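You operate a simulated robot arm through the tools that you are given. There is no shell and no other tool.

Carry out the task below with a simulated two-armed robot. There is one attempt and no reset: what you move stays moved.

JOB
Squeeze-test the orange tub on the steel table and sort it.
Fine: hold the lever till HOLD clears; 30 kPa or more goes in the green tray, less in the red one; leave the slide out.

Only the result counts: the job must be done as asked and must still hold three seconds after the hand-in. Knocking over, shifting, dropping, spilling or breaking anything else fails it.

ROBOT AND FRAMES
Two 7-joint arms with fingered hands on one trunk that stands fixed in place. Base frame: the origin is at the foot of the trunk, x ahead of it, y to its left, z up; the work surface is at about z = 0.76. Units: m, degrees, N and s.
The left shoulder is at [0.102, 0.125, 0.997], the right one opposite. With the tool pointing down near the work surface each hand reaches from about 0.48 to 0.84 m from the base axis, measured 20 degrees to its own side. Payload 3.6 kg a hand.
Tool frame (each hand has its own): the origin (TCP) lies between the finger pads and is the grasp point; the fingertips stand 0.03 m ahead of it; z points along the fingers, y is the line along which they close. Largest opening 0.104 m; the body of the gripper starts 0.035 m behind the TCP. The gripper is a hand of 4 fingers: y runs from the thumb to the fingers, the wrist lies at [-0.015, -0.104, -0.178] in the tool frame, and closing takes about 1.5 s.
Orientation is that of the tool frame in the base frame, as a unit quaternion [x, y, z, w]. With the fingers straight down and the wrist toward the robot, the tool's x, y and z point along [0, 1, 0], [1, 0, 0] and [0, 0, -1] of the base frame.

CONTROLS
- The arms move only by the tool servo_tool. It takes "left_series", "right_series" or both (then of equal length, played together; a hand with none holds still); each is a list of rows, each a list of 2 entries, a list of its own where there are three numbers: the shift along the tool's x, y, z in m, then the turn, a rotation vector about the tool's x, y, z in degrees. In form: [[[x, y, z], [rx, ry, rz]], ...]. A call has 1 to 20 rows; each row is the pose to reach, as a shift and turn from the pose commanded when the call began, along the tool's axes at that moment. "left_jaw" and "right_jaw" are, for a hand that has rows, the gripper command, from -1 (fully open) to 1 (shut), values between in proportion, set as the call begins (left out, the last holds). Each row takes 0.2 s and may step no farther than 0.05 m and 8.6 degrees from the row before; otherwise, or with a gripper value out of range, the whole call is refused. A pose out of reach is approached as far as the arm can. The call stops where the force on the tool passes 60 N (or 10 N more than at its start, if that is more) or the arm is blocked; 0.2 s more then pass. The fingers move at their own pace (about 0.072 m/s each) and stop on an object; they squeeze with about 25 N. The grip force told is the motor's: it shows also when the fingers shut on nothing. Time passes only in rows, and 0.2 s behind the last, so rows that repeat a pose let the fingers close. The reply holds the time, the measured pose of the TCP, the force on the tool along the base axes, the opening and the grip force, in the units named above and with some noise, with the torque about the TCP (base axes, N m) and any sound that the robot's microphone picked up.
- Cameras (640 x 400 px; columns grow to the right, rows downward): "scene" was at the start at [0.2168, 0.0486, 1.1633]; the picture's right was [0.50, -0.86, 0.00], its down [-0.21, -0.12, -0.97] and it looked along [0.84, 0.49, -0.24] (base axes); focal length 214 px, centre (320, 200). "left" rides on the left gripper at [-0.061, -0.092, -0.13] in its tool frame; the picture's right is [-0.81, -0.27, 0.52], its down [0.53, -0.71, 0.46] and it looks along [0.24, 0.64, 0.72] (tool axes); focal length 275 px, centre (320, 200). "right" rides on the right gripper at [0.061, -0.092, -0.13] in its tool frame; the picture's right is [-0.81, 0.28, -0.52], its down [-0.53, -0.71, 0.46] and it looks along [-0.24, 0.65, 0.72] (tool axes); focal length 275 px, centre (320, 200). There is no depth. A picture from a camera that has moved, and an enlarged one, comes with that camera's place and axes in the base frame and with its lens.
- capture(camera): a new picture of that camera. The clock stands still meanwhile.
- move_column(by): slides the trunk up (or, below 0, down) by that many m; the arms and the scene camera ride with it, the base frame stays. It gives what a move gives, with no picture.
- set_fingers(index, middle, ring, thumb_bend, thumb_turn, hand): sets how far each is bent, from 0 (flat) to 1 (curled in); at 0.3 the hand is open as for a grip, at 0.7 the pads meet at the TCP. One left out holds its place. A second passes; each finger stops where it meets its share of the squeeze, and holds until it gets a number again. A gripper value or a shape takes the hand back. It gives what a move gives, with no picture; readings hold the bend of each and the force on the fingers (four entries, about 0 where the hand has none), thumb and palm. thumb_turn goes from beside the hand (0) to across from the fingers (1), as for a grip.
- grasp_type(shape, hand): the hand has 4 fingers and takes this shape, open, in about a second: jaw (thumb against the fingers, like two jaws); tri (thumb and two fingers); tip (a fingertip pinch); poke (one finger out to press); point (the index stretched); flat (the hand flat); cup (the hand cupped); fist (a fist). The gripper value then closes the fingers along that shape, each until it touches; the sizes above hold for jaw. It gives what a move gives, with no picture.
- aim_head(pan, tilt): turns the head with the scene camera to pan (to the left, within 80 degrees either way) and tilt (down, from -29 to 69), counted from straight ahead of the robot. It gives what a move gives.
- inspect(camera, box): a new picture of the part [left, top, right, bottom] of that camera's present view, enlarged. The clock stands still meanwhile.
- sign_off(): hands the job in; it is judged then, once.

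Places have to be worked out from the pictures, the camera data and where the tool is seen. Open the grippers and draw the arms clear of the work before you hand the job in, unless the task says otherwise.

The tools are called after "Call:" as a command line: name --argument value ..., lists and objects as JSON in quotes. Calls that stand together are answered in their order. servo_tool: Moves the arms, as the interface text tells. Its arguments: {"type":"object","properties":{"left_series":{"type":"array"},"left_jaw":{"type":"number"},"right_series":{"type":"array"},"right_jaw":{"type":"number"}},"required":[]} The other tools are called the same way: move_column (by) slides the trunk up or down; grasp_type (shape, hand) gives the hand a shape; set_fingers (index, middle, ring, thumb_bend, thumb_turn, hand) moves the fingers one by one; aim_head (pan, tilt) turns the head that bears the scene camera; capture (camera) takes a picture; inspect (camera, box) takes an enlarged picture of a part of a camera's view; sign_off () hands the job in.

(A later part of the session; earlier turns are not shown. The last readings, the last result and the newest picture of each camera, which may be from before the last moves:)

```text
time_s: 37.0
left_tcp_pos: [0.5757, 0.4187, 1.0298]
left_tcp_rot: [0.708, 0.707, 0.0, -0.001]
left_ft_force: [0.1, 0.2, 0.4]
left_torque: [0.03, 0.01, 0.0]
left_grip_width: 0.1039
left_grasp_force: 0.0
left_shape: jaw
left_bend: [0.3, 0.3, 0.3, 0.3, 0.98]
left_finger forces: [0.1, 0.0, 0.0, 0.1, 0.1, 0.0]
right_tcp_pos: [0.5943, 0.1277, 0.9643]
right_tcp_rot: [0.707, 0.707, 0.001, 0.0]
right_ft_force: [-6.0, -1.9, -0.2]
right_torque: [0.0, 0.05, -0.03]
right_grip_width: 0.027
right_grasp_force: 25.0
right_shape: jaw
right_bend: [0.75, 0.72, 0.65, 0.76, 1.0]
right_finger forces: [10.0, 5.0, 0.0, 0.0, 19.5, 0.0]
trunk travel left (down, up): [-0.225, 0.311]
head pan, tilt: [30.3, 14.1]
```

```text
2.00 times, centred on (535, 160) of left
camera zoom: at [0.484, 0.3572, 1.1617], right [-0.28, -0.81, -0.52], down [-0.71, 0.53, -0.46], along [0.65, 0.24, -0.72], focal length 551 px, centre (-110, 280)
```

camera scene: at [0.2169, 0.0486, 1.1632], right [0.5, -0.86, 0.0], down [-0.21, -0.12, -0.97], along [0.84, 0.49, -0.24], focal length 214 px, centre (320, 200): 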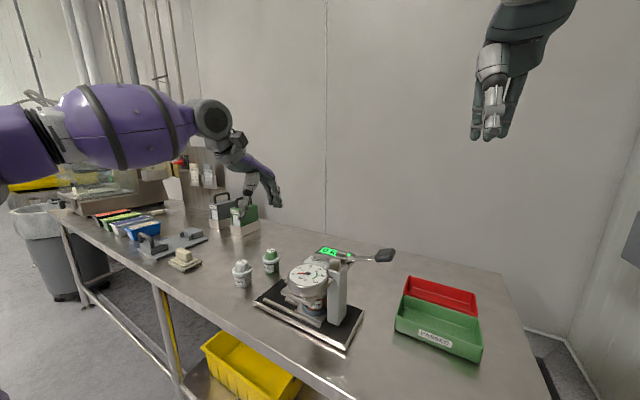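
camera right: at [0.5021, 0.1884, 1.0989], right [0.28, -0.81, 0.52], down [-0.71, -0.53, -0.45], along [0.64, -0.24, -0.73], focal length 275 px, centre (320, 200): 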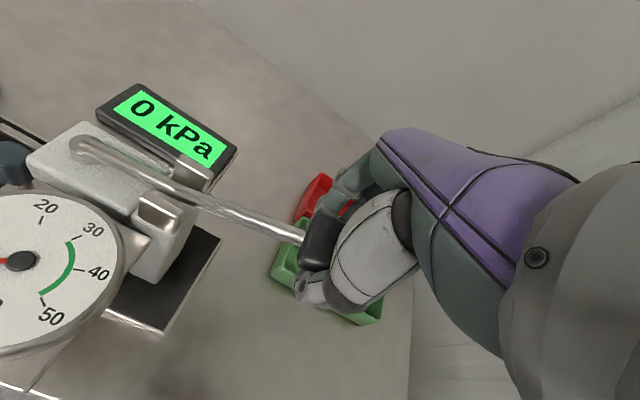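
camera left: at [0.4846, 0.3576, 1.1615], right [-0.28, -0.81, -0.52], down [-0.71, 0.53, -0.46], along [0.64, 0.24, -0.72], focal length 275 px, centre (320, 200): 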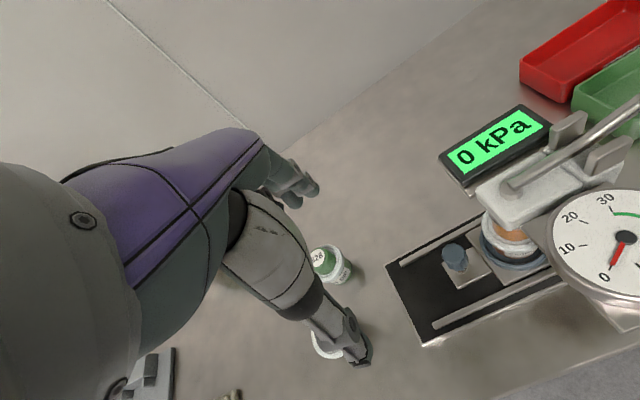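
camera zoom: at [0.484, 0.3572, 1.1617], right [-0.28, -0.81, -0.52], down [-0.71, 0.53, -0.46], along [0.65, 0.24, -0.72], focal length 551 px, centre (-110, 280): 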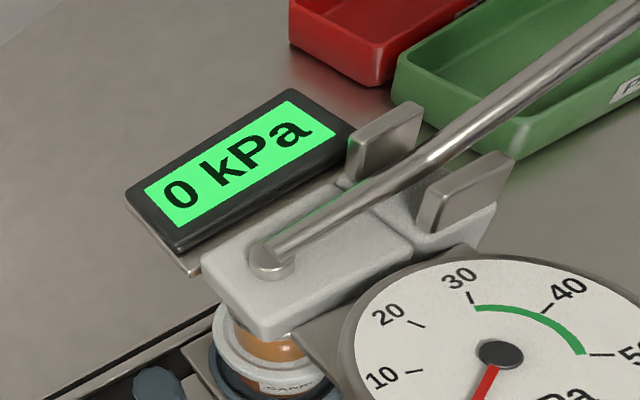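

It moves with almost no force. I'll continue 10 mm lower and check again.

Call:
servo_tool --right_series '[[[0, 0, 0.003], [0, 0, 0]], [[0, 0, 0.006], [0, 0, 0]], [[0, 0, 0.01], [0, 0, 0]], [[0, 0, 0.01], [0, 0, 0]]]'

Call:
inspect --camera "left" --box '[430, 60, 640, 260]'

Call:
inspect --camera "scene" --box '[265, 195, 425, 305]'

```text
time_s: 38.0
left_tcp_pos: [0.5755, 0.4184, 1.0296]
left_tcp_rot: [0.708, 0.707, 0.001, 0.0]
left_ft_force: [-0.5, 0.5, 0.6]
left_torque: [0.01, -0.01, -0.01]
left_grip_width: 0.1038
left_grasp_force: 0.1
left_shape: jaw
left_bend: [0.3, 0.3, 0.3, 0.3, 0.98]
left_finger forces: [0.0, 0.0, 0.1, 0.0, 0.0, 0.0]
right_tcp_pos: [0.5936, 0.1255, 0.9541]
right_tcp_rot: [0.708, 0.706, 0.001, 0.0]
right_ft_force: [-7.9, -5.7, 2.5]
right_torque: [0.04, -0.08, -0.07]
right_grip_width: 0.0244
right_grasp_force: 25.1
right_shape: jaw
right_bend: [0.75, 0.72, 0.65, 0.8, 1.0]
right_finger forces: [9.9, 2.1, 0.1, 0.0, 19.3, 0.0]
trunk travel left (down, up): [-0.225, 0.311]
head pan, tilt: [30.3, 14.1]
```

```text
2.00 times, centred on (535, 160) of left
camera zoom: at [0.4836, 0.3567, 1.1619], right [-0.28, -0.81, -0.52], down [-0.71, 0.53, -0.46], along [0.65, 0.24, -0.72], focal length 551 px, centre (-110, 280)
```

zoom: 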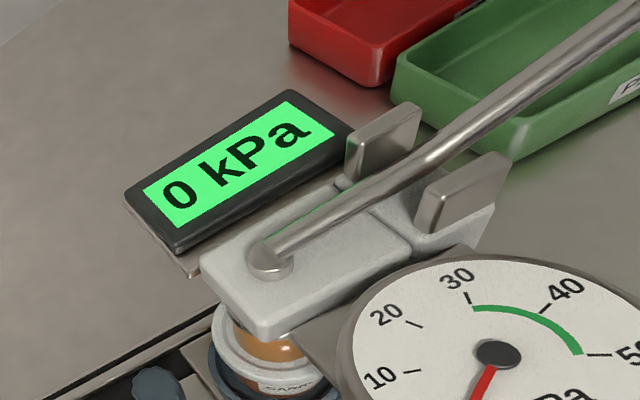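

```text
3.64 times, centred on (345, 250) of scene
camera zoom: at [0.2157, 0.0479, 1.1635], right [0.5, -0.86, 0.0], down [-0.21, -0.12, -0.97], along [0.84, 0.49, -0.24], focal length 780 px, centre (229, 18)
```

zoom: 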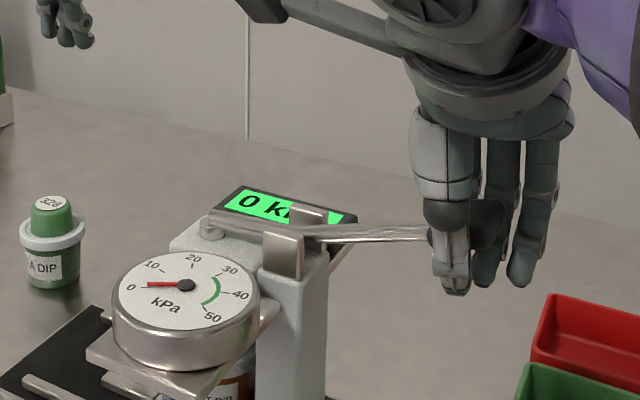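

The lever moved only a few millimetres and the grip slides a little. I'll push another 10 mm down and observe.

Call:
servo_tool --right_series '[[[0, 0, 0.003], [0, 0, 0]], [[0, 0, 0.006], [0, 0, 0]], [[0, 0, 0.01], [0, 0, 0]], [[0, 0, 0.01], [0, 0, 0]]]'

Call:
capture --camera "left"

Call:
inspect --camera "scene" --box '[265, 195, 425, 305]'

Call:
inspect --camera "right" --box '[200, 120, 440, 340]'

```text
time_s: 39.0
left_tcp_pos: [0.5763, 0.418, 1.0306]
left_tcp_rot: [0.708, 0.707, 0.001, -0.001]
left_ft_force: [-0.1, 0.6, 0.1]
left_torque: [0.02, -0.01, 0.0]
left_grip_width: 0.1038
left_grasp_force: 0.1
left_shape: jaw
left_bend: [0.3, 0.3, 0.3, 0.3, 0.98]
left_finger forces: [0.0, 0.0, 0.1, 0.0, 0.0, 0.1]
right_tcp_pos: [0.5925, 0.1244, 0.945]
right_tcp_rot: [0.708, 0.706, 0.001, 0.001]
right_ft_force: [-5.2, -9.9, 4.0]
right_torque: [0.05, 0.04, -0.13]
right_grip_width: 0.0247
right_grasp_force: 25.0
right_shape: jaw
right_bend: [0.75, 0.72, 0.65, 0.8, 1.0]
right_finger forces: [10.2, 3.8, 0.1, 0.1, 18.1, 0.0]
trunk travel left (down, up): [-0.225, 0.311]
head pan, tilt: [30.3, 14.1]
```

```text
taken
camera left: at [0.4838, 0.3563, 1.162], right [-0.28, -0.81, -0.52], down [-0.71, 0.53, -0.46], along [0.65, 0.24, -0.72], focal length 275 px, centre (320, 200)
```

left: 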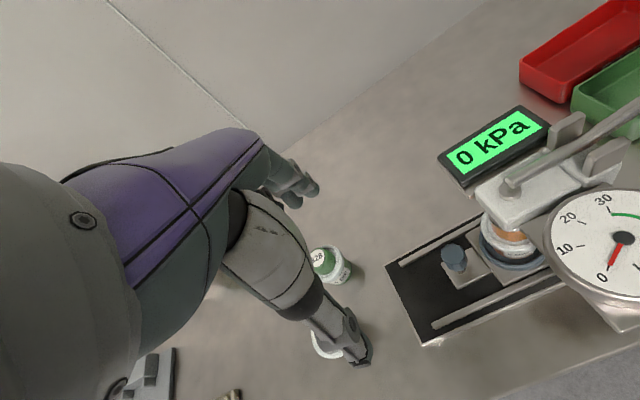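

```text
3.64 times, centred on (345, 250) of scene
camera zoom: at [0.2159, 0.0475, 1.1635], right [0.5, -0.86, 0.0], down [-0.21, -0.12, -0.97], along [0.84, 0.49, -0.24], focal length 780 px, centre (229, 18)
```

zoom: 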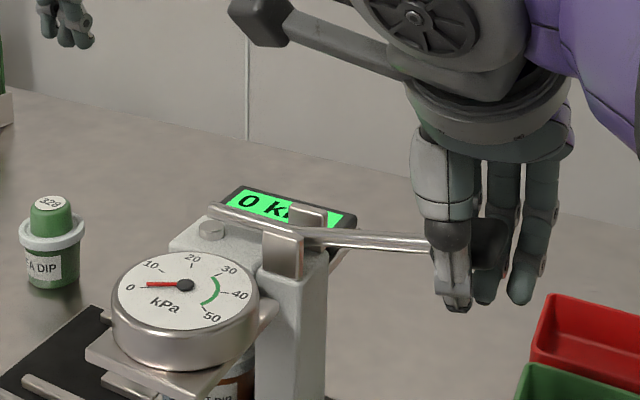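

```text
1.82 times, centred on (320, 230) of right
camera zoom: at [0.4999, 0.1857, 1.0759], right [0.27, -0.81, 0.52], down [-0.71, -0.53, -0.46], along [0.65, -0.24, -0.72], focal length 500 px, centre (320, 146)
```

zoom: 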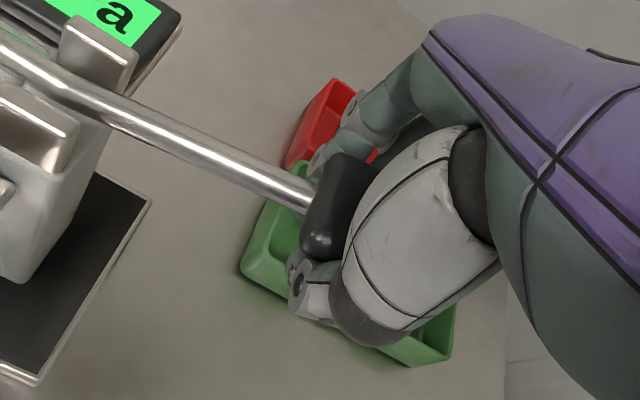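

Now it is clear: pushing the grip down lifts the inner end off the plunger, so the lever pivots at the cheeks and the grip must be raised to press. I'll bring the grip back up to its starting height first.

Call:
servo_tool --right_series '[[[0, 0, -0.005], [0, 0, 0]], [[0, 0, -0.01], [0, 0, 0]], [[0, 0, -0.015], [0, 0, 0]], [[0, 0, -0.02], [0, 0, 0]], [[0, 0, -0.022], [0, 0, 0]], [[0, 0, -0.022], [0, 0, 0]]]'

Call:
capture --camera "right"

Call:
inspect --camera "scene" --box '[265, 195, 425, 305]'

```text
time_s: 40.4
left_tcp_pos: [0.5776, 0.4198, 1.0281]
left_tcp_rot: [0.708, 0.707, -0.001, -0.001]
left_ft_force: [-0.3, 1.1, -0.1]
left_torque: [-0.04, -0.02, 0.03]
left_grip_width: 0.1035
left_grasp_force: 0.2
left_shape: jaw
left_bend: [0.3, 0.3, 0.3, 0.3, 0.98]
left_finger forces: [0.0, 0.0, 0.1, 0.0, 0.1, 0.0]
right_tcp_pos: [0.5942, 0.1264, 0.9606]
right_tcp_rot: [0.708, 0.706, -0.004, -0.002]
right_ft_force: [-4.3, 1.6, -0.9]
right_torque: [-0.07, -0.01, 0.03]
right_grip_width: 0.023
right_grasp_force: 24.6
right_shape: jaw
right_bend: [0.75, 0.72, 0.65, 0.78, 1.0]
right_finger forces: [13.8, 4.9, 0.0, 0.0, 26.0, 0.1]
trunk travel left (down, up): [-0.225, 0.311]
head pan, tilt: [30.3, 14.1]
```

```text
taken
camera right: at [0.5027, 0.1875, 1.093], right [0.28, -0.81, 0.52], down [-0.72, -0.53, -0.45], along [0.64, -0.25, -0.73], focal length 275 px, centre (320, 200)
```

right: 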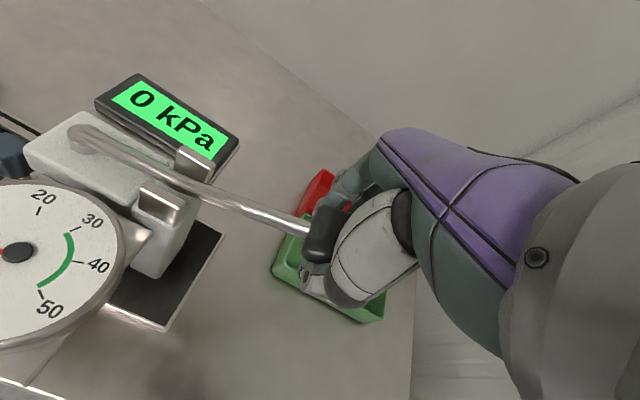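

```text
3.64 times, centred on (345, 250) of scene
camera zoom: at [0.2192, 0.0494, 1.1626], right [0.5, -0.86, 0.0], down [-0.21, -0.12, -0.97], along [0.84, 0.49, -0.25], focal length 780 px, centre (229, 18)
```

zoom: 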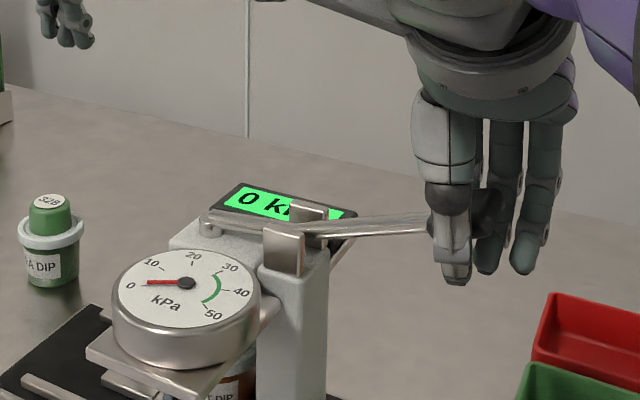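

The lever is back on the plunger pin. For a secure lift I'll open, lower 14 mm so the fingertips go under the grip, and close again.

Call:
servo_tool --right_series '[[[0, 0, 0], [0, 0, 0]], [[0, 0, 0], [0, 0, 0]], [[0, 0, 0], [0, 0, 0]], [[0, 0, 0], [0, 0, 0]], [[0, 0, 0.005], [0, 0, 0]], [[0, 0, 0.01], [0, 0, 0]], [[0, 0, 0.014], [0, 0, 0]], [[0, 0, 0.014], [0, 0, 0]]]' --right_jaw -0.6

Call:
capture --camera "right"

Call:
inspect --camera "scene" --box '[265, 195, 425, 305]'

```text
time_s: 42.2
left_tcp_pos: [0.5764, 0.4195, 1.0293]
left_tcp_rot: [0.708, 0.706, 0.0, 0.0]
left_ft_force: [-0.4, -0.7, -0.2]
left_torque: [0.01, 0.0, 0.01]
left_grip_width: 0.1038
left_grasp_force: 0.1
left_shape: jaw
left_bend: [0.3, 0.3, 0.3, 0.3, 0.98]
left_finger forces: [0.2, 0.0, 0.1, 0.0, 0.0, 0.0]
right_tcp_pos: [0.5924, 0.1255, 0.9517]
right_tcp_rot: [0.708, 0.707, 0.0, 0.0]
right_ft_force: [0.1, 0.1, 0.1]
right_torque: [0.02, 0.01, 0.01]
right_grip_width: 0.0831
right_grasp_force: 0.1
right_shape: jaw
right_bend: [0.27, 0.34, 0.32, 0.5, 0.99]
right_finger forces: [0.0, 0.1, 0.0, 0.0, 0.0, 0.0]
trunk travel left (down, up): [-0.225, 0.311]
head pan, tilt: [30.3, 14.1]
```

```text
taken
camera right: at [0.5, 0.1868, 1.0832], right [0.27, -0.81, 0.52], down [-0.71, -0.53, -0.46], along [0.65, -0.24, -0.72], focal length 275 px, centre (320, 200)
```

right: 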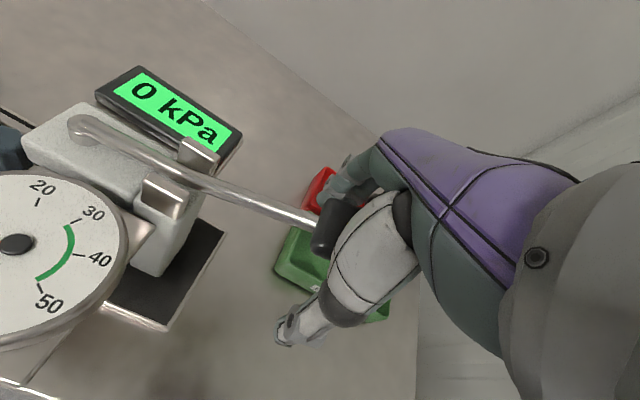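

```text
3.64 times, centred on (345, 250) of scene
camera zoom: at [0.2168, 0.0486, 1.1633], right [0.5, -0.86, 0.0], down [-0.21, -0.12, -0.97], along [0.84, 0.49, -0.24], focal length 780 px, centre (229, 18)
```

zoom: 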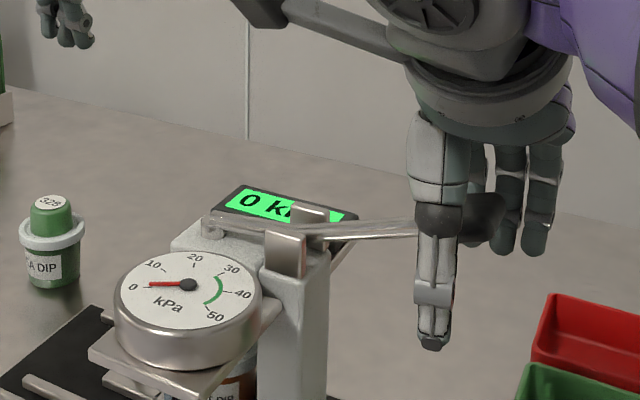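

The fingertips now reach below the grip. I'll close fully to cage it.

Call:
servo_tool --right_series '[[[0, 0, 0], [0, 0, 0]], [[0, 0, 0], [0, 0, 0]], [[0, 0, 0], [0, 0, 0]], [[0, 0, 0], [0, 0, 0]], [[0, 0, 0], [0, 0, 0]], [[0, 0, 0], [0, 0, 0]], [[0, 0, 0], [0, 0, 0]], [[0, 0, 0], [0, 0, 0]]]' --right_jaw 1

Call:
inspect --camera "right" --box '[200, 120, 440, 340]'

Call:
inspect --camera "scene" --box '[265, 195, 425, 305]'

```text
time_s: 44.0
left_tcp_pos: [0.577, 0.4185, 1.0294]
left_tcp_rot: [0.707, 0.707, 0.0, 0.0]
left_ft_force: [-0.7, -0.9, -0.1]
left_torque: [-0.05, 0.02, -0.01]
left_grip_width: 0.1035
left_grasp_force: 0.1
left_shape: jaw
left_bend: [0.3, 0.3, 0.3, 0.3, 0.98]
left_finger forces: [0.0, 0.1, 0.0, 0.0, 0.0, 0.0]
right_tcp_pos: [0.5921, 0.1257, 0.9503]
right_tcp_rot: [0.707, 0.707, -0.001, 0.0]
right_ft_force: [-9.1, -2.7, -0.5]
right_torque: [-0.04, -0.11, -0.1]
right_grip_width: 0.0194
right_grasp_force: 24.8
right_shape: jaw
right_bend: [0.75, 0.72, 0.66, 0.79, 1.0]
right_finger forces: [12.3, 2.3, 0.0, 0.1, 25.0, 0.0]
trunk travel left (down, up): [-0.225, 0.311]
head pan, tilt: [30.3, 14.1]
```

```text
1.82 times, centred on (320, 230) of right
camera zoom: at [0.4996, 0.1869, 1.0826], right [0.28, -0.81, 0.52], down [-0.71, -0.53, -0.45], along [0.64, -0.24, -0.73], focal length 500 px, centre (320, 146)
```

zoom: 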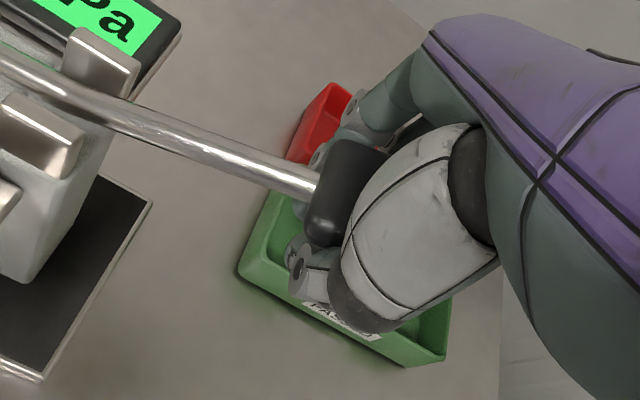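

```text
3.64 times, centred on (345, 250) of scene
camera zoom: at [0.2167, 0.0484, 1.1632], right [0.5, -0.86, 0.0], down [-0.21, -0.12, -0.97], along [0.84, 0.49, -0.24], focal length 780 px, centre (229, 18)
```

zoom: 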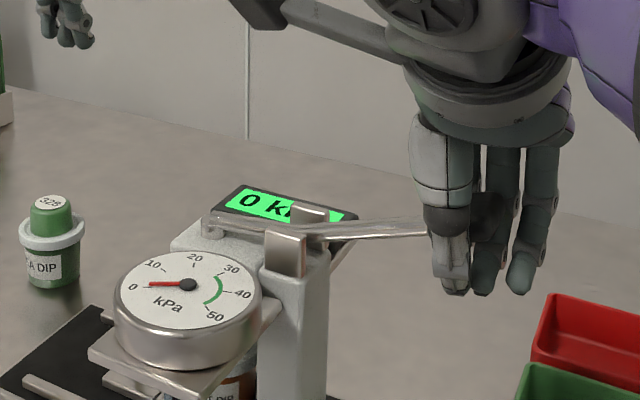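

The fingers have closed around and below the grip. I'll lift 8 mm, following the arc slightly toward the pivot, and read the force and display.

Call:
servo_tool --right_series '[[[0.001, 0, -0.003], [0, 0, 0]], [[0.002, 0, -0.006], [0, 0, 0]], [[0.003, 0, -0.008], [0, 0, 0]], [[0.003, 0, -0.008], [0, 0, 0]]]'

Call:
inspect --camera "left" --box '[430, 60, 640, 260]'

Call:
inspect --camera "scene" --box '[265, 195, 425, 305]'

```text
time_s: 45.0
left_tcp_pos: [0.5797, 0.4193, 1.0296]
left_tcp_rot: [0.708, 0.706, 0.0, -0.001]
left_ft_force: [0.4, 0.5, 0.3]
left_torque: [-0.02, 0.02, -0.02]
left_grip_width: 0.1039
left_grasp_force: 0.1
left_shape: jaw
left_bend: [0.3, 0.3, 0.3, 0.3, 0.98]
left_finger forces: [0.0, 0.0, 0.0, 0.1, 0.1, 0.1]
right_tcp_pos: [0.595, 0.1274, 0.9557]
right_tcp_rot: [0.707, 0.707, -0.004, 0.0]
right_ft_force: [-2.5, -6.8, -0.6]
right_torque: [-0.04, 0.02, -0.06]
right_grip_width: 0.0197
right_grasp_force: 24.4
right_shape: jaw
right_bend: [0.75, 0.72, 0.66, 0.78, 1.0]
right_finger forces: [15.3, 5.6, 0.0, 0.0, 24.8, 0.0]
trunk travel left (down, up): [-0.225, 0.311]
head pan, tilt: [30.3, 14.1]
```

```text
2.00 times, centred on (535, 160) of left
camera zoom: at [0.4869, 0.3572, 1.1602], right [-0.28, -0.81, -0.52], down [-0.71, 0.53, -0.45], along [0.64, 0.24, -0.73], focal length 551 px, centre (-110, 280)
```

zoom: 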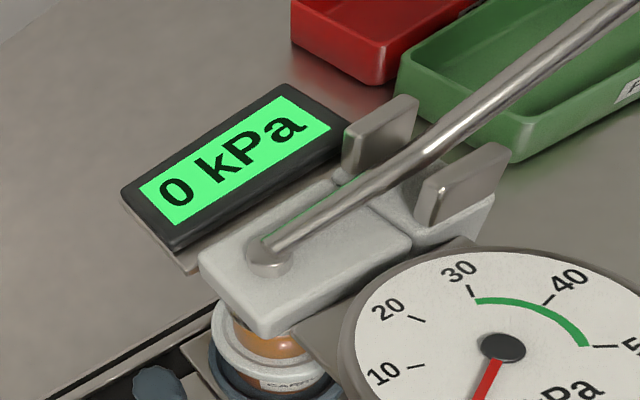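

```text
3.64 times, centred on (345, 250) of scene
camera zoom: at [0.219, 0.0485, 1.1627], right [0.5, -0.86, 0.0], down [-0.21, -0.12, -0.97], along [0.84, 0.49, -0.25], focal length 780 px, centre (229, 18)
```

zoom: 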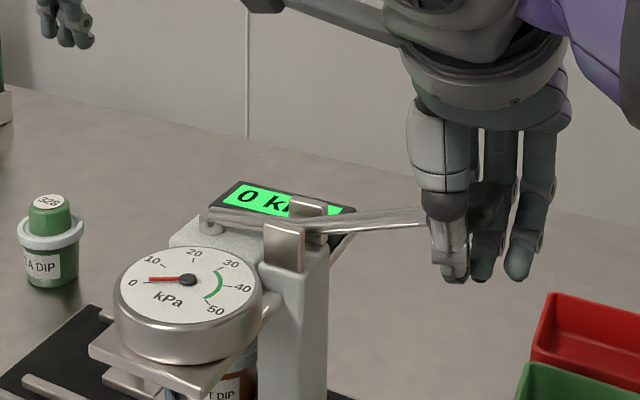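

Little reaction so far and the display stays at 0. I'll lift another 10 mm along the arc.

Call:
servo_tool --right_series '[[[0.001, 0, -0.003], [0, 0, 0]], [[0.003, 0, -0.006], [0, 0, 0]], [[0.004, 0, -0.01], [0, 0, 0]], [[0.004, 0, -0.01], [0, 0, 0]]]'

Call:
inspect --camera "left" --box '[430, 60, 640, 260]'

Call:
inspect --camera "scene" --box '[265, 195, 425, 305]'

```text
time_s: 46.0
left_tcp_pos: [0.5791, 0.4192, 1.0279]
left_tcp_rot: [0.708, 0.707, -0.001, -0.001]
left_ft_force: [-0.1, -0.3, 1.1]
left_torque: [0.02, 0.0, 0.01]
left_grip_width: 0.1036
left_grasp_force: 0.0
left_shape: jaw
left_bend: [0.3, 0.3, 0.3, 0.3, 0.98]
left_finger forces: [0.0, 0.0, 0.1, 0.0, 0.0, 0.0]
right_tcp_pos: [0.5949, 0.1344, 0.9654]
right_tcp_rot: [0.707, 0.707, -0.004, 0.0]
right_ft_force: [0.1, 0.3, -38.9]
right_torque: [-0.09, 0.08, 0.03]
right_grip_width: 0.0199
right_grasp_force: 24.9
right_shape: jaw
right_bend: [0.75, 0.72, 0.66, 0.78, 1.0]
right_finger forces: [16.3, 5.5, 0.0, 0.0, 23.6, 0.1]
trunk travel left (down, up): [-0.225, 0.311]
head pan, tilt: [30.3, 14.1]
```

```text
2.00 times, centred on (535, 160) of left
camera zoom: at [0.4876, 0.3581, 1.1596], right [-0.28, -0.81, -0.52], down [-0.71, 0.53, -0.45], along [0.64, 0.24, -0.73], focal length 551 px, centre (-110, 280)
```

zoom: 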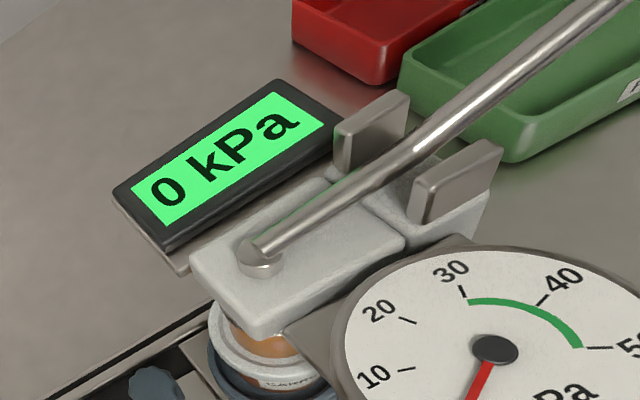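

```text
3.64 times, centred on (345, 250) of scene
camera zoom: at [0.2198, 0.0493, 1.1626], right [0.5, -0.86, 0.0], down [-0.21, -0.12, -0.97], along [0.84, 0.49, -0.25], focal length 780 px, centre (229, 18)
```

zoom: 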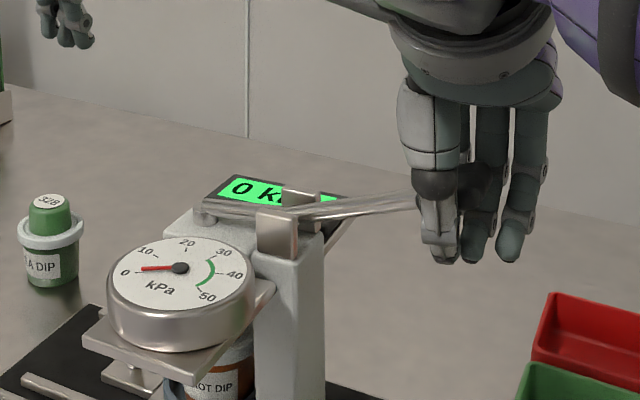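

The 39 N load and the picture show I'm lifting the whole tester: the lever is already at its upper stop. I'll lower back at once along the same path.

Call:
servo_tool --right_series '[[[-0.002, 0, 0.005], [0, 0, 0]], [[-0.004, 0, 0.01], [0, 0, 0]], [[-0.0055, 0, 0.014], [0, 0, 0]], [[-0.007, 0, 0.018], [0, 0, 0]], [[-0.007, 0, 0.018], [0, 0, 0]]]'

Call:
inspect --camera "left" --box '[430, 60, 640, 260]'

Call:
inspect --camera "scene" --box '[225, 235, 385, 345]'

Call:
capture --camera "left"

```text
time_s: 47.2
left_tcp_pos: [0.5783, 0.419, 1.0294]
left_tcp_rot: [0.708, 0.706, -0.001, 0.0]
left_ft_force: [0.3, -0.3, 0.6]
left_torque: [0.01, 0.01, -0.02]
left_grip_width: 0.1038
left_grasp_force: 0.1
left_shape: jaw
left_bend: [0.3, 0.3, 0.3, 0.3, 0.98]
left_finger forces: [0.1, 0.0, 0.0, 0.0, 0.1, 0.0]
right_tcp_pos: [0.5951, 0.1254, 0.9521]
right_tcp_rot: [0.708, 0.706, 0.0, 0.0]
right_ft_force: [2.2, -1.1, -20.9]
right_torque: [-0.02, 0.06, 0.01]
right_grip_width: 0.0201
right_grasp_force: 25.0
right_shape: jaw
right_bend: [0.75, 0.72, 0.66, 0.79, 1.0]
right_finger forces: [15.3, 5.5, 0.1, 0.1, 20.8, 0.1]
trunk travel left (down, up): [-0.225, 0.311]
head pan, tilt: [30.3, 14.1]
```

```text
2.00 times, centred on (535, 160) of left
camera zoom: at [0.4864, 0.3576, 1.1605], right [-0.28, -0.81, -0.52], down [-0.71, 0.53, -0.45], along [0.64, 0.24, -0.73], focal length 551 px, centre (-110, 280)
```

zoom: 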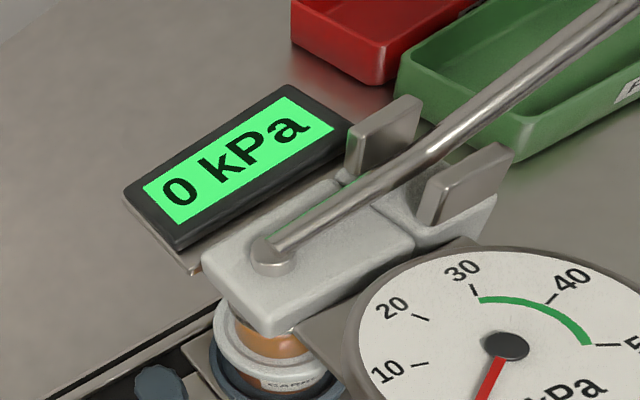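

```text
3.64 times, centred on (305, 290) of scene
camera zoom: at [0.2186, 0.0489, 1.1629], right [0.5, -0.86, 0.0], down [-0.21, -0.12, -0.97], along [0.84, 0.49, -0.24], focal length 780 px, centre (374, -127)
```

zoom: 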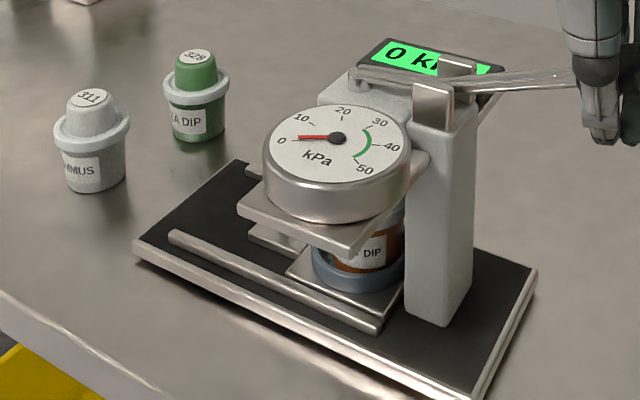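

```text
taken
camera left: at [0.4864, 0.3576, 1.1605], right [-0.28, -0.81, -0.52], down [-0.71, 0.53, -0.45], along [0.64, 0.24, -0.73], focal length 275 px, centre (320, 200)
```

left: 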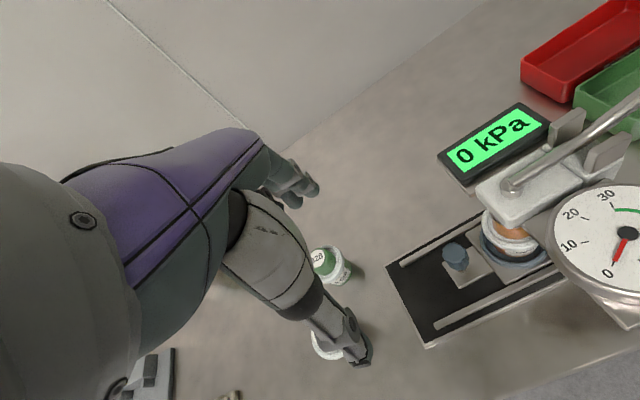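

There is still a 21 N load, so I'll lower 5 mm more until the tester rests fully.

Call:
servo_tool --right_series '[[[0, 0, 0.002], [0, 0, 0]], [[0, 0, 0.004], [0, 0, 0]], [[0, 0, 0.005], [0, 0, 0]], [[0, 0, 0.005], [0, 0, 0]]]'

Call:
inspect --camera "scene" --box '[225, 235, 385, 345]'

Call:
capture --camera "left"

```text
time_s: 48.2
left_tcp_pos: [0.5769, 0.4185, 1.0299]
left_tcp_rot: [0.708, 0.706, 0.0, 0.0]
left_ft_force: [-0.5, 0.2, -1.2]
left_torque: [0.02, 0.01, 0.0]
left_grip_width: 0.1038
left_grasp_force: 0.1
left_shape: jaw
left_bend: [0.3, 0.3, 0.3, 0.3, 0.98]
left_finger forces: [0.0, 0.1, 0.1, 0.0, 0.1, 0.0]
right_tcp_pos: [0.5942, 0.1248, 0.9487]
right_tcp_rot: [0.708, 0.706, 0.002, 0.001]
right_ft_force: [5.5, -4.6, 2.5]
right_torque: [0.09, -0.08, -0.06]
right_grip_width: 0.0207
right_grasp_force: 24.9
right_shape: jaw
right_bend: [0.75, 0.72, 0.66, 0.81, 1.0]
right_finger forces: [14.5, 4.6, 0.0, 0.0, 16.8, 0.0]
trunk travel left (down, up): [-0.225, 0.311]
head pan, tilt: [30.3, 14.1]
```

```text
3.64 times, centred on (305, 290) of scene
camera zoom: at [0.2171, 0.0481, 1.1633], right [0.5, -0.86, 0.0], down [-0.21, -0.12, -0.97], along [0.84, 0.49, -0.24], focal length 780 px, centre (374, -127)
```

zoom: 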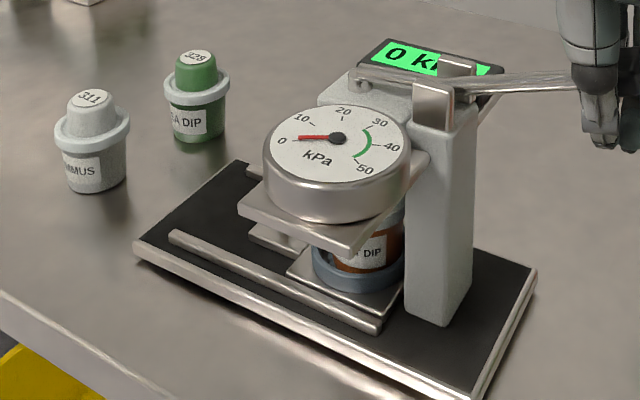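

```text
taken
camera left: at [0.485, 0.3569, 1.1613], right [-0.28, -0.81, -0.52], down [-0.71, 0.53, -0.45], along [0.64, 0.24, -0.72], focal length 275 px, centre (320, 200)
```

left: 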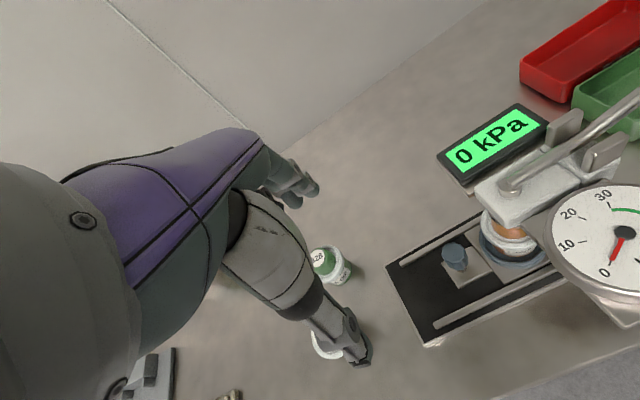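

The tester is back down; compared with earlier pictures it has shifted only a couple of millimetres. Downward must be the pressing stroke, so I'll follow the arc down 20 mm and watch gauge, forces and platen.

Call:
servo_tool --right_series '[[[-0.001, -0.001, 0.004], [0, 0, 0]], [[-0.002, -0.001, 0.008], [0, 0, 0]], [[-0.003, -0.001, 0.012], [0, 0, 0]], [[-0.004, -0.001, 0.016], [0, 0, 0]], [[-0.005, -0.001, 0.02], [0, 0, 0]], [[-0.005, -0.001, 0.02], [0, 0, 0]]]'

Call:
capture --camera "left"

Call:
inspect --camera "scene" --box '[245, 215, 425, 345]'

```text
time_s: 49.6
left_tcp_pos: [0.5775, 0.4187, 1.0293]
left_tcp_rot: [0.708, 0.707, 0.0, 0.0]
left_ft_force: [-0.6, -0.3, -0.2]
left_torque: [-0.03, 0.0, -0.01]
left_grip_width: 0.1038
left_grasp_force: 0.1
left_shape: jaw
left_bend: [0.3, 0.3, 0.3, 0.3, 0.98]
left_finger forces: [0.0, 0.0, 0.1, 0.0, 0.0, 0.0]
right_tcp_pos: [0.5938, 0.1213, 0.9269]
right_tcp_rot: [0.708, 0.707, 0.0, 0.0]
right_ft_force: [8.1, -2.8, 2.9]
right_torque: [0.16, 0.07, -0.05]
right_grip_width: 0.0198
right_grasp_force: 25.2
right_shape: jaw
right_bend: [0.76, 0.72, 0.66, 0.83, 1.0]
right_finger forces: [13.9, 8.2, 0.0, 0.0, 14.6, 0.0]
trunk travel left (down, up): [-0.225, 0.311]
head pan, tilt: [30.3, 14.1]
```

```text
taken
camera left: at [0.4853, 0.357, 1.1611], right [-0.28, -0.81, -0.52], down [-0.71, 0.53, -0.45], along [0.64, 0.24, -0.72], focal length 275 px, centre (320, 200)
```

left: 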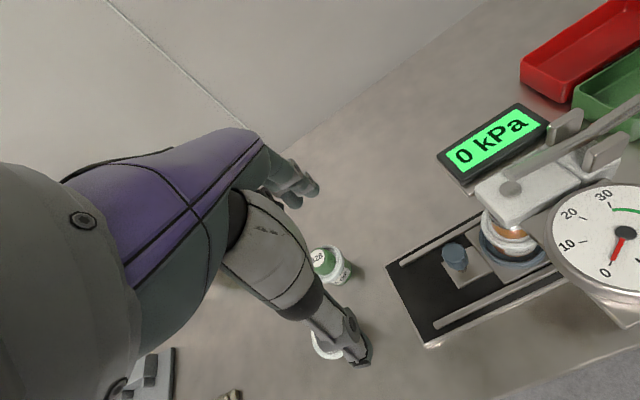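

```text
3.08 times, centred on (335, 280) of scene
camera zoom: at [0.2174, 0.0483, 1.1631], right [0.5, -0.86, 0.0], down [-0.21, -0.12, -0.97], along [0.84, 0.49, -0.24], focal length 660 px, centre (274, -46)
```

zoom: 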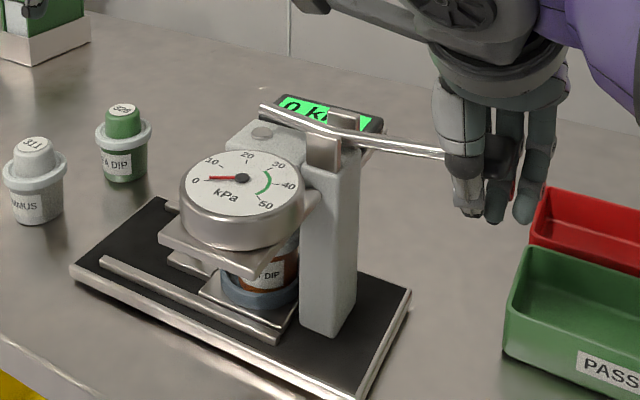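

The lever swings freely and the inner end rises; I need to see whether the platen under the head moves with it. I'll zoom in on the gap above the tub.

Call:
inspect --camera "left" --box '[460, 160, 560, 280]'

Call:
inspect --camera "scene" --box '[290, 240, 350, 310]'

Call:
capture --camera "right"

```text
3.33 times, centred on (510, 220) of left
camera zoom: at [0.4853, 0.357, 1.1611], right [-0.28, -0.81, -0.52], down [-0.71, 0.53, -0.45], along [0.64, 0.24, -0.72], focal length 918 px, centre (-313, 133)
```

zoom: 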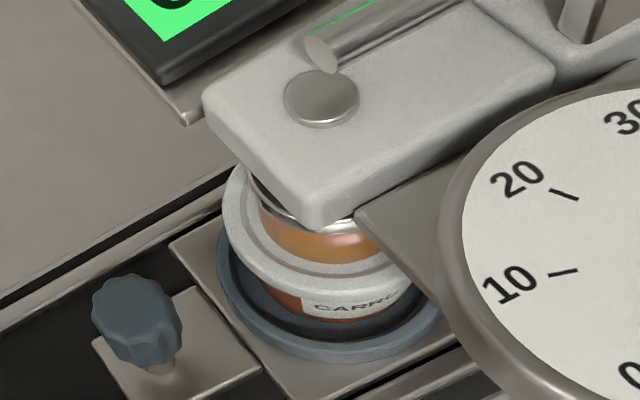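

```text
5.71 times, centred on (320, 275) of scene
camera zoom: at [0.2174, 0.0483, 1.1631], right [0.5, -0.86, 0.0], down [-0.21, -0.12, -0.97], along [0.84, 0.49, -0.24], focal length 1226 px, centre (320, -229)
```

zoom: 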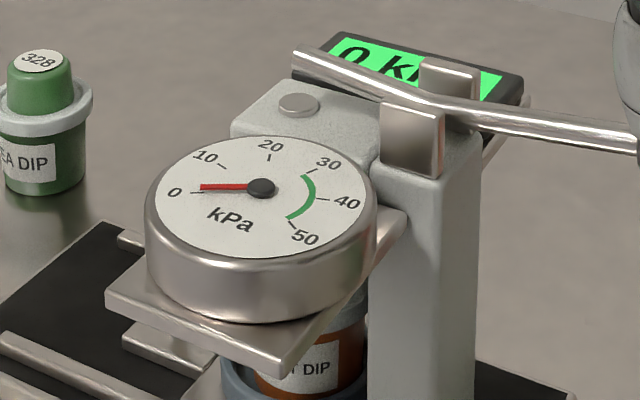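

```text
taken
camera right: at [0.5, 0.1821, 1.0579], right [0.27, -0.81, 0.52], down [-0.71, -0.53, -0.46], along [0.64, -0.24, -0.72], focal length 275 px, centre (320, 200)
```

right: 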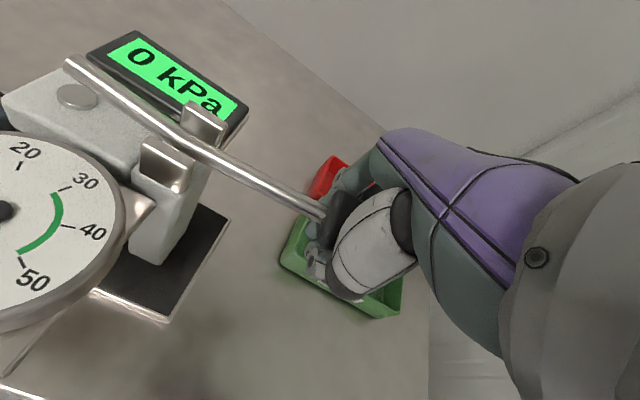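

The platen sits just above the tub lid and has not moved; up was a hard stop, so I'll keep going down 20 mm further, gently, and watch for resistance.

Call:
servo_tool --right_series '[[[-0.0005, -0.001, 0.004], [0, 0, 0]], [[-0.001, -0.002, 0.008], [0, 0, 0]], [[-0.001, -0.002, 0.012], [0, 0, 0]], [[-0.001, -0.002, 0.016], [0, 0, 0]], [[-0.001, -0.002, 0.02], [0, 0, 0]], [[-0.001, -0.002, 0.02], [0, 0, 0]]]'

Call:
inspect --camera "left" --box '[430, 60, 640, 280]'

Call:
inspect --camera "scene" --box '[245, 215, 425, 345]'

```text
time_s: 51.0
left_tcp_pos: [0.5783, 0.4182, 1.0296]
left_tcp_rot: [0.708, 0.706, -0.001, -0.001]
left_ft_force: [0.2, -0.6, 0.5]
left_torque: [0.0, 0.0, -0.02]
left_grip_width: 0.1037
left_grasp_force: 0.1
left_shape: jaw
left_bend: [0.3, 0.3, 0.3, 0.3, 0.98]
left_finger forces: [0.0, 0.0, 0.0, 0.0, 0.1, 0.1]
right_tcp_pos: [0.5925, 0.1201, 0.9059]
right_tcp_rot: [0.707, 0.707, 0.0, 0.001]
right_ft_force: [11.7, 7.0, 3.1]
right_torque: [0.1, 0.12, 0.17]
right_grip_width: 0.0196
right_grasp_force: 25.0
right_shape: jaw
right_bend: [0.76, 0.72, 0.66, 0.84, 1.0]
right_finger forces: [14.7, 11.0, 0.0, 0.0, 12.4, 0.1]
trunk travel left (down, up): [-0.225, 0.311]
head pan, tilt: [30.3, 14.1]
```

```text
1.82 times, centred on (535, 170) of left
camera zoom: at [0.4857, 0.3579, 1.1606], right [-0.28, -0.81, -0.52], down [-0.71, 0.53, -0.45], along [0.64, 0.24, -0.73], focal length 500 px, centre (-71, 254)
```

zoom: 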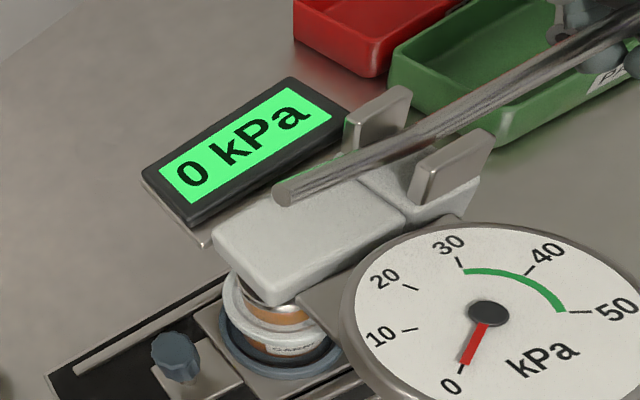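

```text
3.08 times, centred on (335, 280) of scene
camera zoom: at [0.2178, 0.0492, 1.163], right [0.5, -0.86, 0.0], down [-0.21, -0.12, -0.97], along [0.84, 0.49, -0.24], focal length 660 px, centre (274, -46)
```

zoom: 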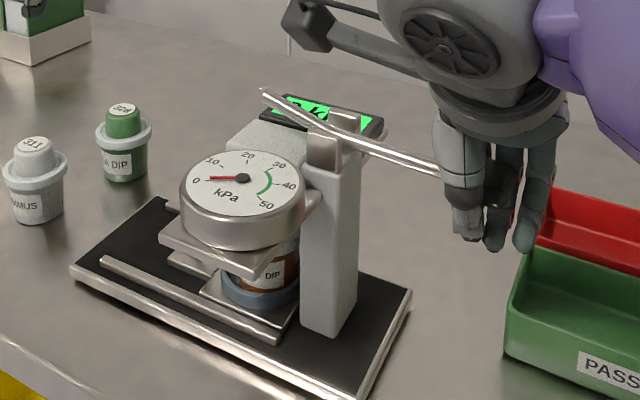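

The plunger button has now sunk into the head, so lowering the grip does drive the platen down. I'll correct the sideways loads and continue down 10 mm.

Call:
servo_tool --right_series '[[[0.001, 0.002, 0.003], [0, 0, 0]], [[0.002, 0.003, 0.006], [0, 0, 0]], [[0.003, 0.003, 0.01], [0, 0, 0]], [[0.003, 0.003, 0.01], [0, 0, 0]]]'

Call:
inspect --camera "left" --box '[430, 60, 640, 280]'

Call:
inspect --camera "scene" --box '[245, 215, 425, 345]'

```text
time_s: 52.0
left_tcp_pos: [0.577, 0.4192, 1.0288]
left_tcp_rot: [0.708, 0.707, 0.0, -0.001]
left_ft_force: [0.1, -0.8, -0.3]
left_torque: [0.02, 0.01, 0.02]
left_grip_width: 0.1035
left_grasp_force: 0.2
left_shape: jaw
left_bend: [0.3, 0.3, 0.3, 0.3, 0.98]
left_finger forces: [0.1, 0.1, 0.0, 0.0, 0.0, 0.1]
right_tcp_pos: [0.5939, 0.1231, 0.8972]
right_tcp_rot: [0.708, 0.706, 0.0, -0.001]
right_ft_force: [2.4, -4.0, 3.7]
right_torque: [0.18, 0.04, -0.05]
right_grip_width: 0.0186
right_grasp_force: 25.1
right_shape: jaw
right_bend: [0.76, 0.72, 0.66, 0.84, 1.0]
right_finger forces: [11.2, 6.8, 0.0, 0.0, 13.8, 0.0]
trunk travel left (down, up): [-0.225, 0.311]
head pan, tilt: [30.3, 14.1]
```

```text
1.82 times, centred on (535, 170) of left
camera zoom: at [0.4846, 0.3569, 1.1614], right [-0.28, -0.81, -0.52], down [-0.71, 0.53, -0.46], along [0.64, 0.24, -0.72], focal length 500 px, centre (-71, 254)
```

zoom: 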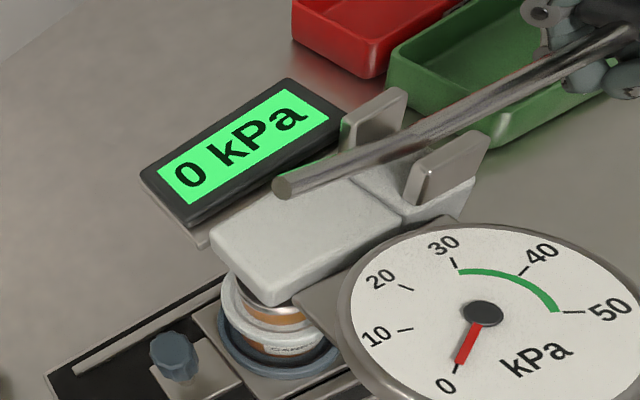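

```text
3.08 times, centred on (335, 280) of scene
camera zoom: at [0.2168, 0.0481, 1.1633], right [0.5, -0.86, 0.0], down [-0.21, -0.12, -0.97], along [0.84, 0.49, -0.24], focal length 660 px, centre (274, -46)
```

zoom: 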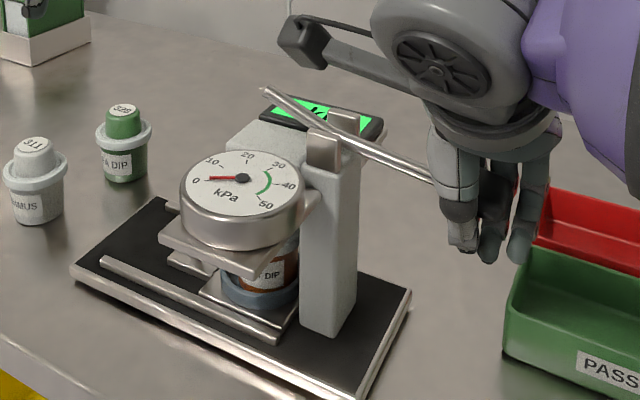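

It's moving smoothly with under 4 N. I'll continue another 10 mm.

Call:
servo_tool --right_series '[[[0.0005, 0, 0.003], [0, 0, 0]], [[0.001, 0, 0.006], [0, 0, 0]], [[0.002, 0, 0.01], [0, 0, 0]], [[0.002, 0, 0.01], [0, 0, 0]]]'

Call:
inspect --camera "left" --box '[430, 60, 640, 280]'

Call:
inspect --camera "scene" --box '[245, 215, 425, 345]'

```text
time_s: 53.0
left_tcp_pos: [0.5769, 0.4182, 1.0308]
left_tcp_rot: [0.708, 0.706, 0.0, 0.0]
left_ft_force: [0.3, -0.4, 0.5]
left_torque: [0.0, 0.0, -0.02]
left_grip_width: 0.1038
left_grasp_force: 0.0
left_shape: jaw
left_bend: [0.3, 0.3, 0.3, 0.3, 0.98]
left_finger forces: [0.1, 0.0, 0.1, 0.0, 0.1, 0.1]
right_tcp_pos: [0.5943, 0.1235, 0.8882]
right_tcp_rot: [0.708, 0.706, 0.002, 0.0]
right_ft_force: [13.1, -3.4, 16.6]
right_torque: [0.2, 0.09, -0.15]
right_grip_width: 0.0159
right_grasp_force: 24.7
right_shape: jaw
right_bend: [0.76, 0.72, 0.66, 0.84, 1.0]
right_finger forces: [15.6, 4.2, 0.1, 0.0, 4.4, 0.1]
trunk travel left (down, up): [-0.225, 0.311]
head pan, tilt: [30.3, 14.1]
```

```text
1.82 times, centred on (535, 170) of left
camera zoom: at [0.4847, 0.3567, 1.1615], right [-0.28, -0.81, -0.52], down [-0.71, 0.53, -0.46], along [0.64, 0.24, -0.72], focal length 500 px, centre (-71, 254)
```

zoom: 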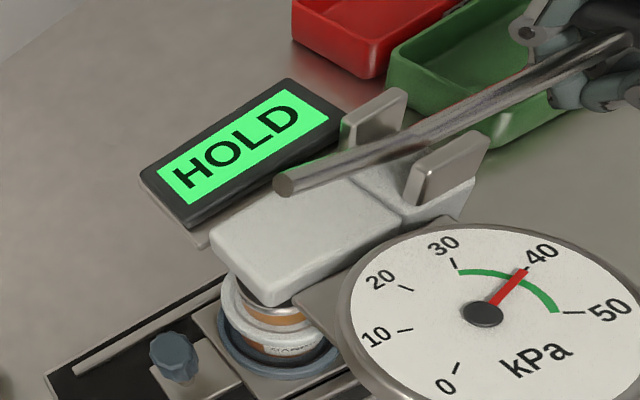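

```text
3.08 times, centred on (335, 280) of scene
camera zoom: at [0.2169, 0.048, 1.1633], right [0.5, -0.86, 0.0], down [-0.21, -0.12, -0.97], along [0.84, 0.49, -0.24], focal length 660 px, centre (274, -46)
```

zoom: 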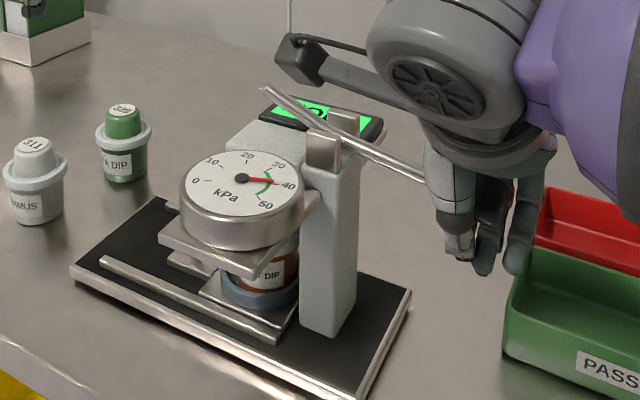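

HOLD is on and the needle reads about 39. I'll hold this position and check the display.

Call:
servo_tool --right_series '[[[0, 0, 0], [0, 0, 0]], [[0, 0, 0], [0, 0, 0]], [[0, 0, 0], [0, 0, 0]], [[0, 0, 0], [0, 0, 0]], [[0, 0, 0], [0, 0, 0]]]'

Call:
inspect --camera "left" --box '[430, 60, 640, 280]'

```text
time_s: 54.2
left_tcp_pos: [0.5768, 0.4193, 1.0297]
left_tcp_rot: [0.708, 0.706, 0.0, 0.0]
left_ft_force: [-0.5, 0.5, -0.9]
left_torque: [0.02, 0.01, -0.03]
left_grip_width: 0.1038
left_grasp_force: 0.1
left_shape: jaw
left_bend: [0.3, 0.3, 0.3, 0.3, 0.98]
left_finger forces: [0.1, 0.1, 0.0, 0.0, 0.1, 0.1]
right_tcp_pos: [0.5934, 0.1237, 0.8858]
right_tcp_rot: [0.708, 0.706, 0.002, 0.001]
right_ft_force: [15.8, -4.5, 17.8]
right_torque: [0.22, 0.09, -0.19]
right_grip_width: 0.0154
right_grasp_force: 25.4
right_shape: jaw
right_bend: [0.76, 0.72, 0.66, 0.84, 1.0]
right_finger forces: [17.8, 5.0, 0.0, 0.0, 3.9, 0.0]
trunk travel left (down, up): [-0.225, 0.311]
head pan, tilt: [30.3, 14.1]
```

```text
1.82 times, centred on (535, 170) of left
camera zoom: at [0.4849, 0.3566, 1.1614], right [-0.28, -0.81, -0.52], down [-0.71, 0.53, -0.45], along [0.64, 0.24, -0.72], focal length 500 px, centre (-71, 254)
```

zoom: 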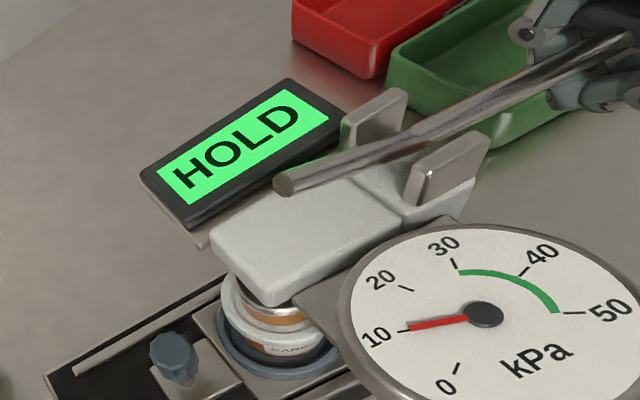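

The needle is dropping (about 11) while HOLD stays on, so I continue to hold.

Call:
servo_tool --right_series '[[[0, 0, 0], [0, 0, 0]], [[0, 0, 0], [0, 0, 0]], [[0, 0, 0], [0, 0, 0]], [[0, 0, 0], [0, 0, 0]], [[0, 0, 0], [0, 0, 0]]]'

Call:
inspect --camera "left" --box '[430, 60, 640, 280]'

```text
time_s: 55.4
left_tcp_pos: [0.5762, 0.4187, 1.0287]
left_tcp_rot: [0.708, 0.707, 0.0, 0.001]
left_ft_force: [-0.4, 0.9, 0.5]
left_torque: [0.02, -0.01, 0.01]
left_grip_width: 0.1037
left_grasp_force: 0.1
left_shape: jaw
left_bend: [0.3, 0.3, 0.3, 0.3, 0.98]
left_finger forces: [0.0, 0.0, 0.0, 0.0, 0.0, 0.1]
right_tcp_pos: [0.5945, 0.1245, 0.8872]
right_tcp_rot: [0.708, 0.707, 0.001, 0.0]
right_ft_force: [16.1, -4.0, 17.9]
right_torque: [0.19, 0.12, -0.21]
right_grip_width: 0.0156
right_grasp_force: 24.9
right_shape: jaw
right_bend: [0.76, 0.72, 0.66, 0.84, 1.0]
right_finger forces: [17.8, 4.9, 0.0, 0.1, 3.9, 0.1]
trunk travel left (down, up): [-0.225, 0.311]
head pan, tilt: [30.3, 14.1]
```

```text
1.82 times, centred on (535, 170) of left
camera zoom: at [0.485, 0.3566, 1.1614], right [-0.28, -0.81, -0.52], down [-0.71, 0.53, -0.45], along [0.64, 0.24, -0.72], focal length 500 px, centre (-71, 254)
```

zoom: 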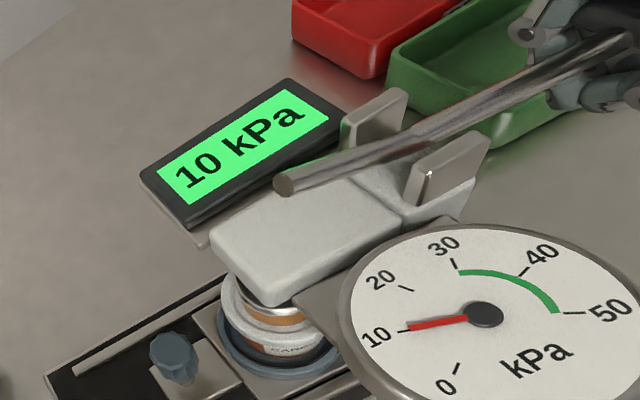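

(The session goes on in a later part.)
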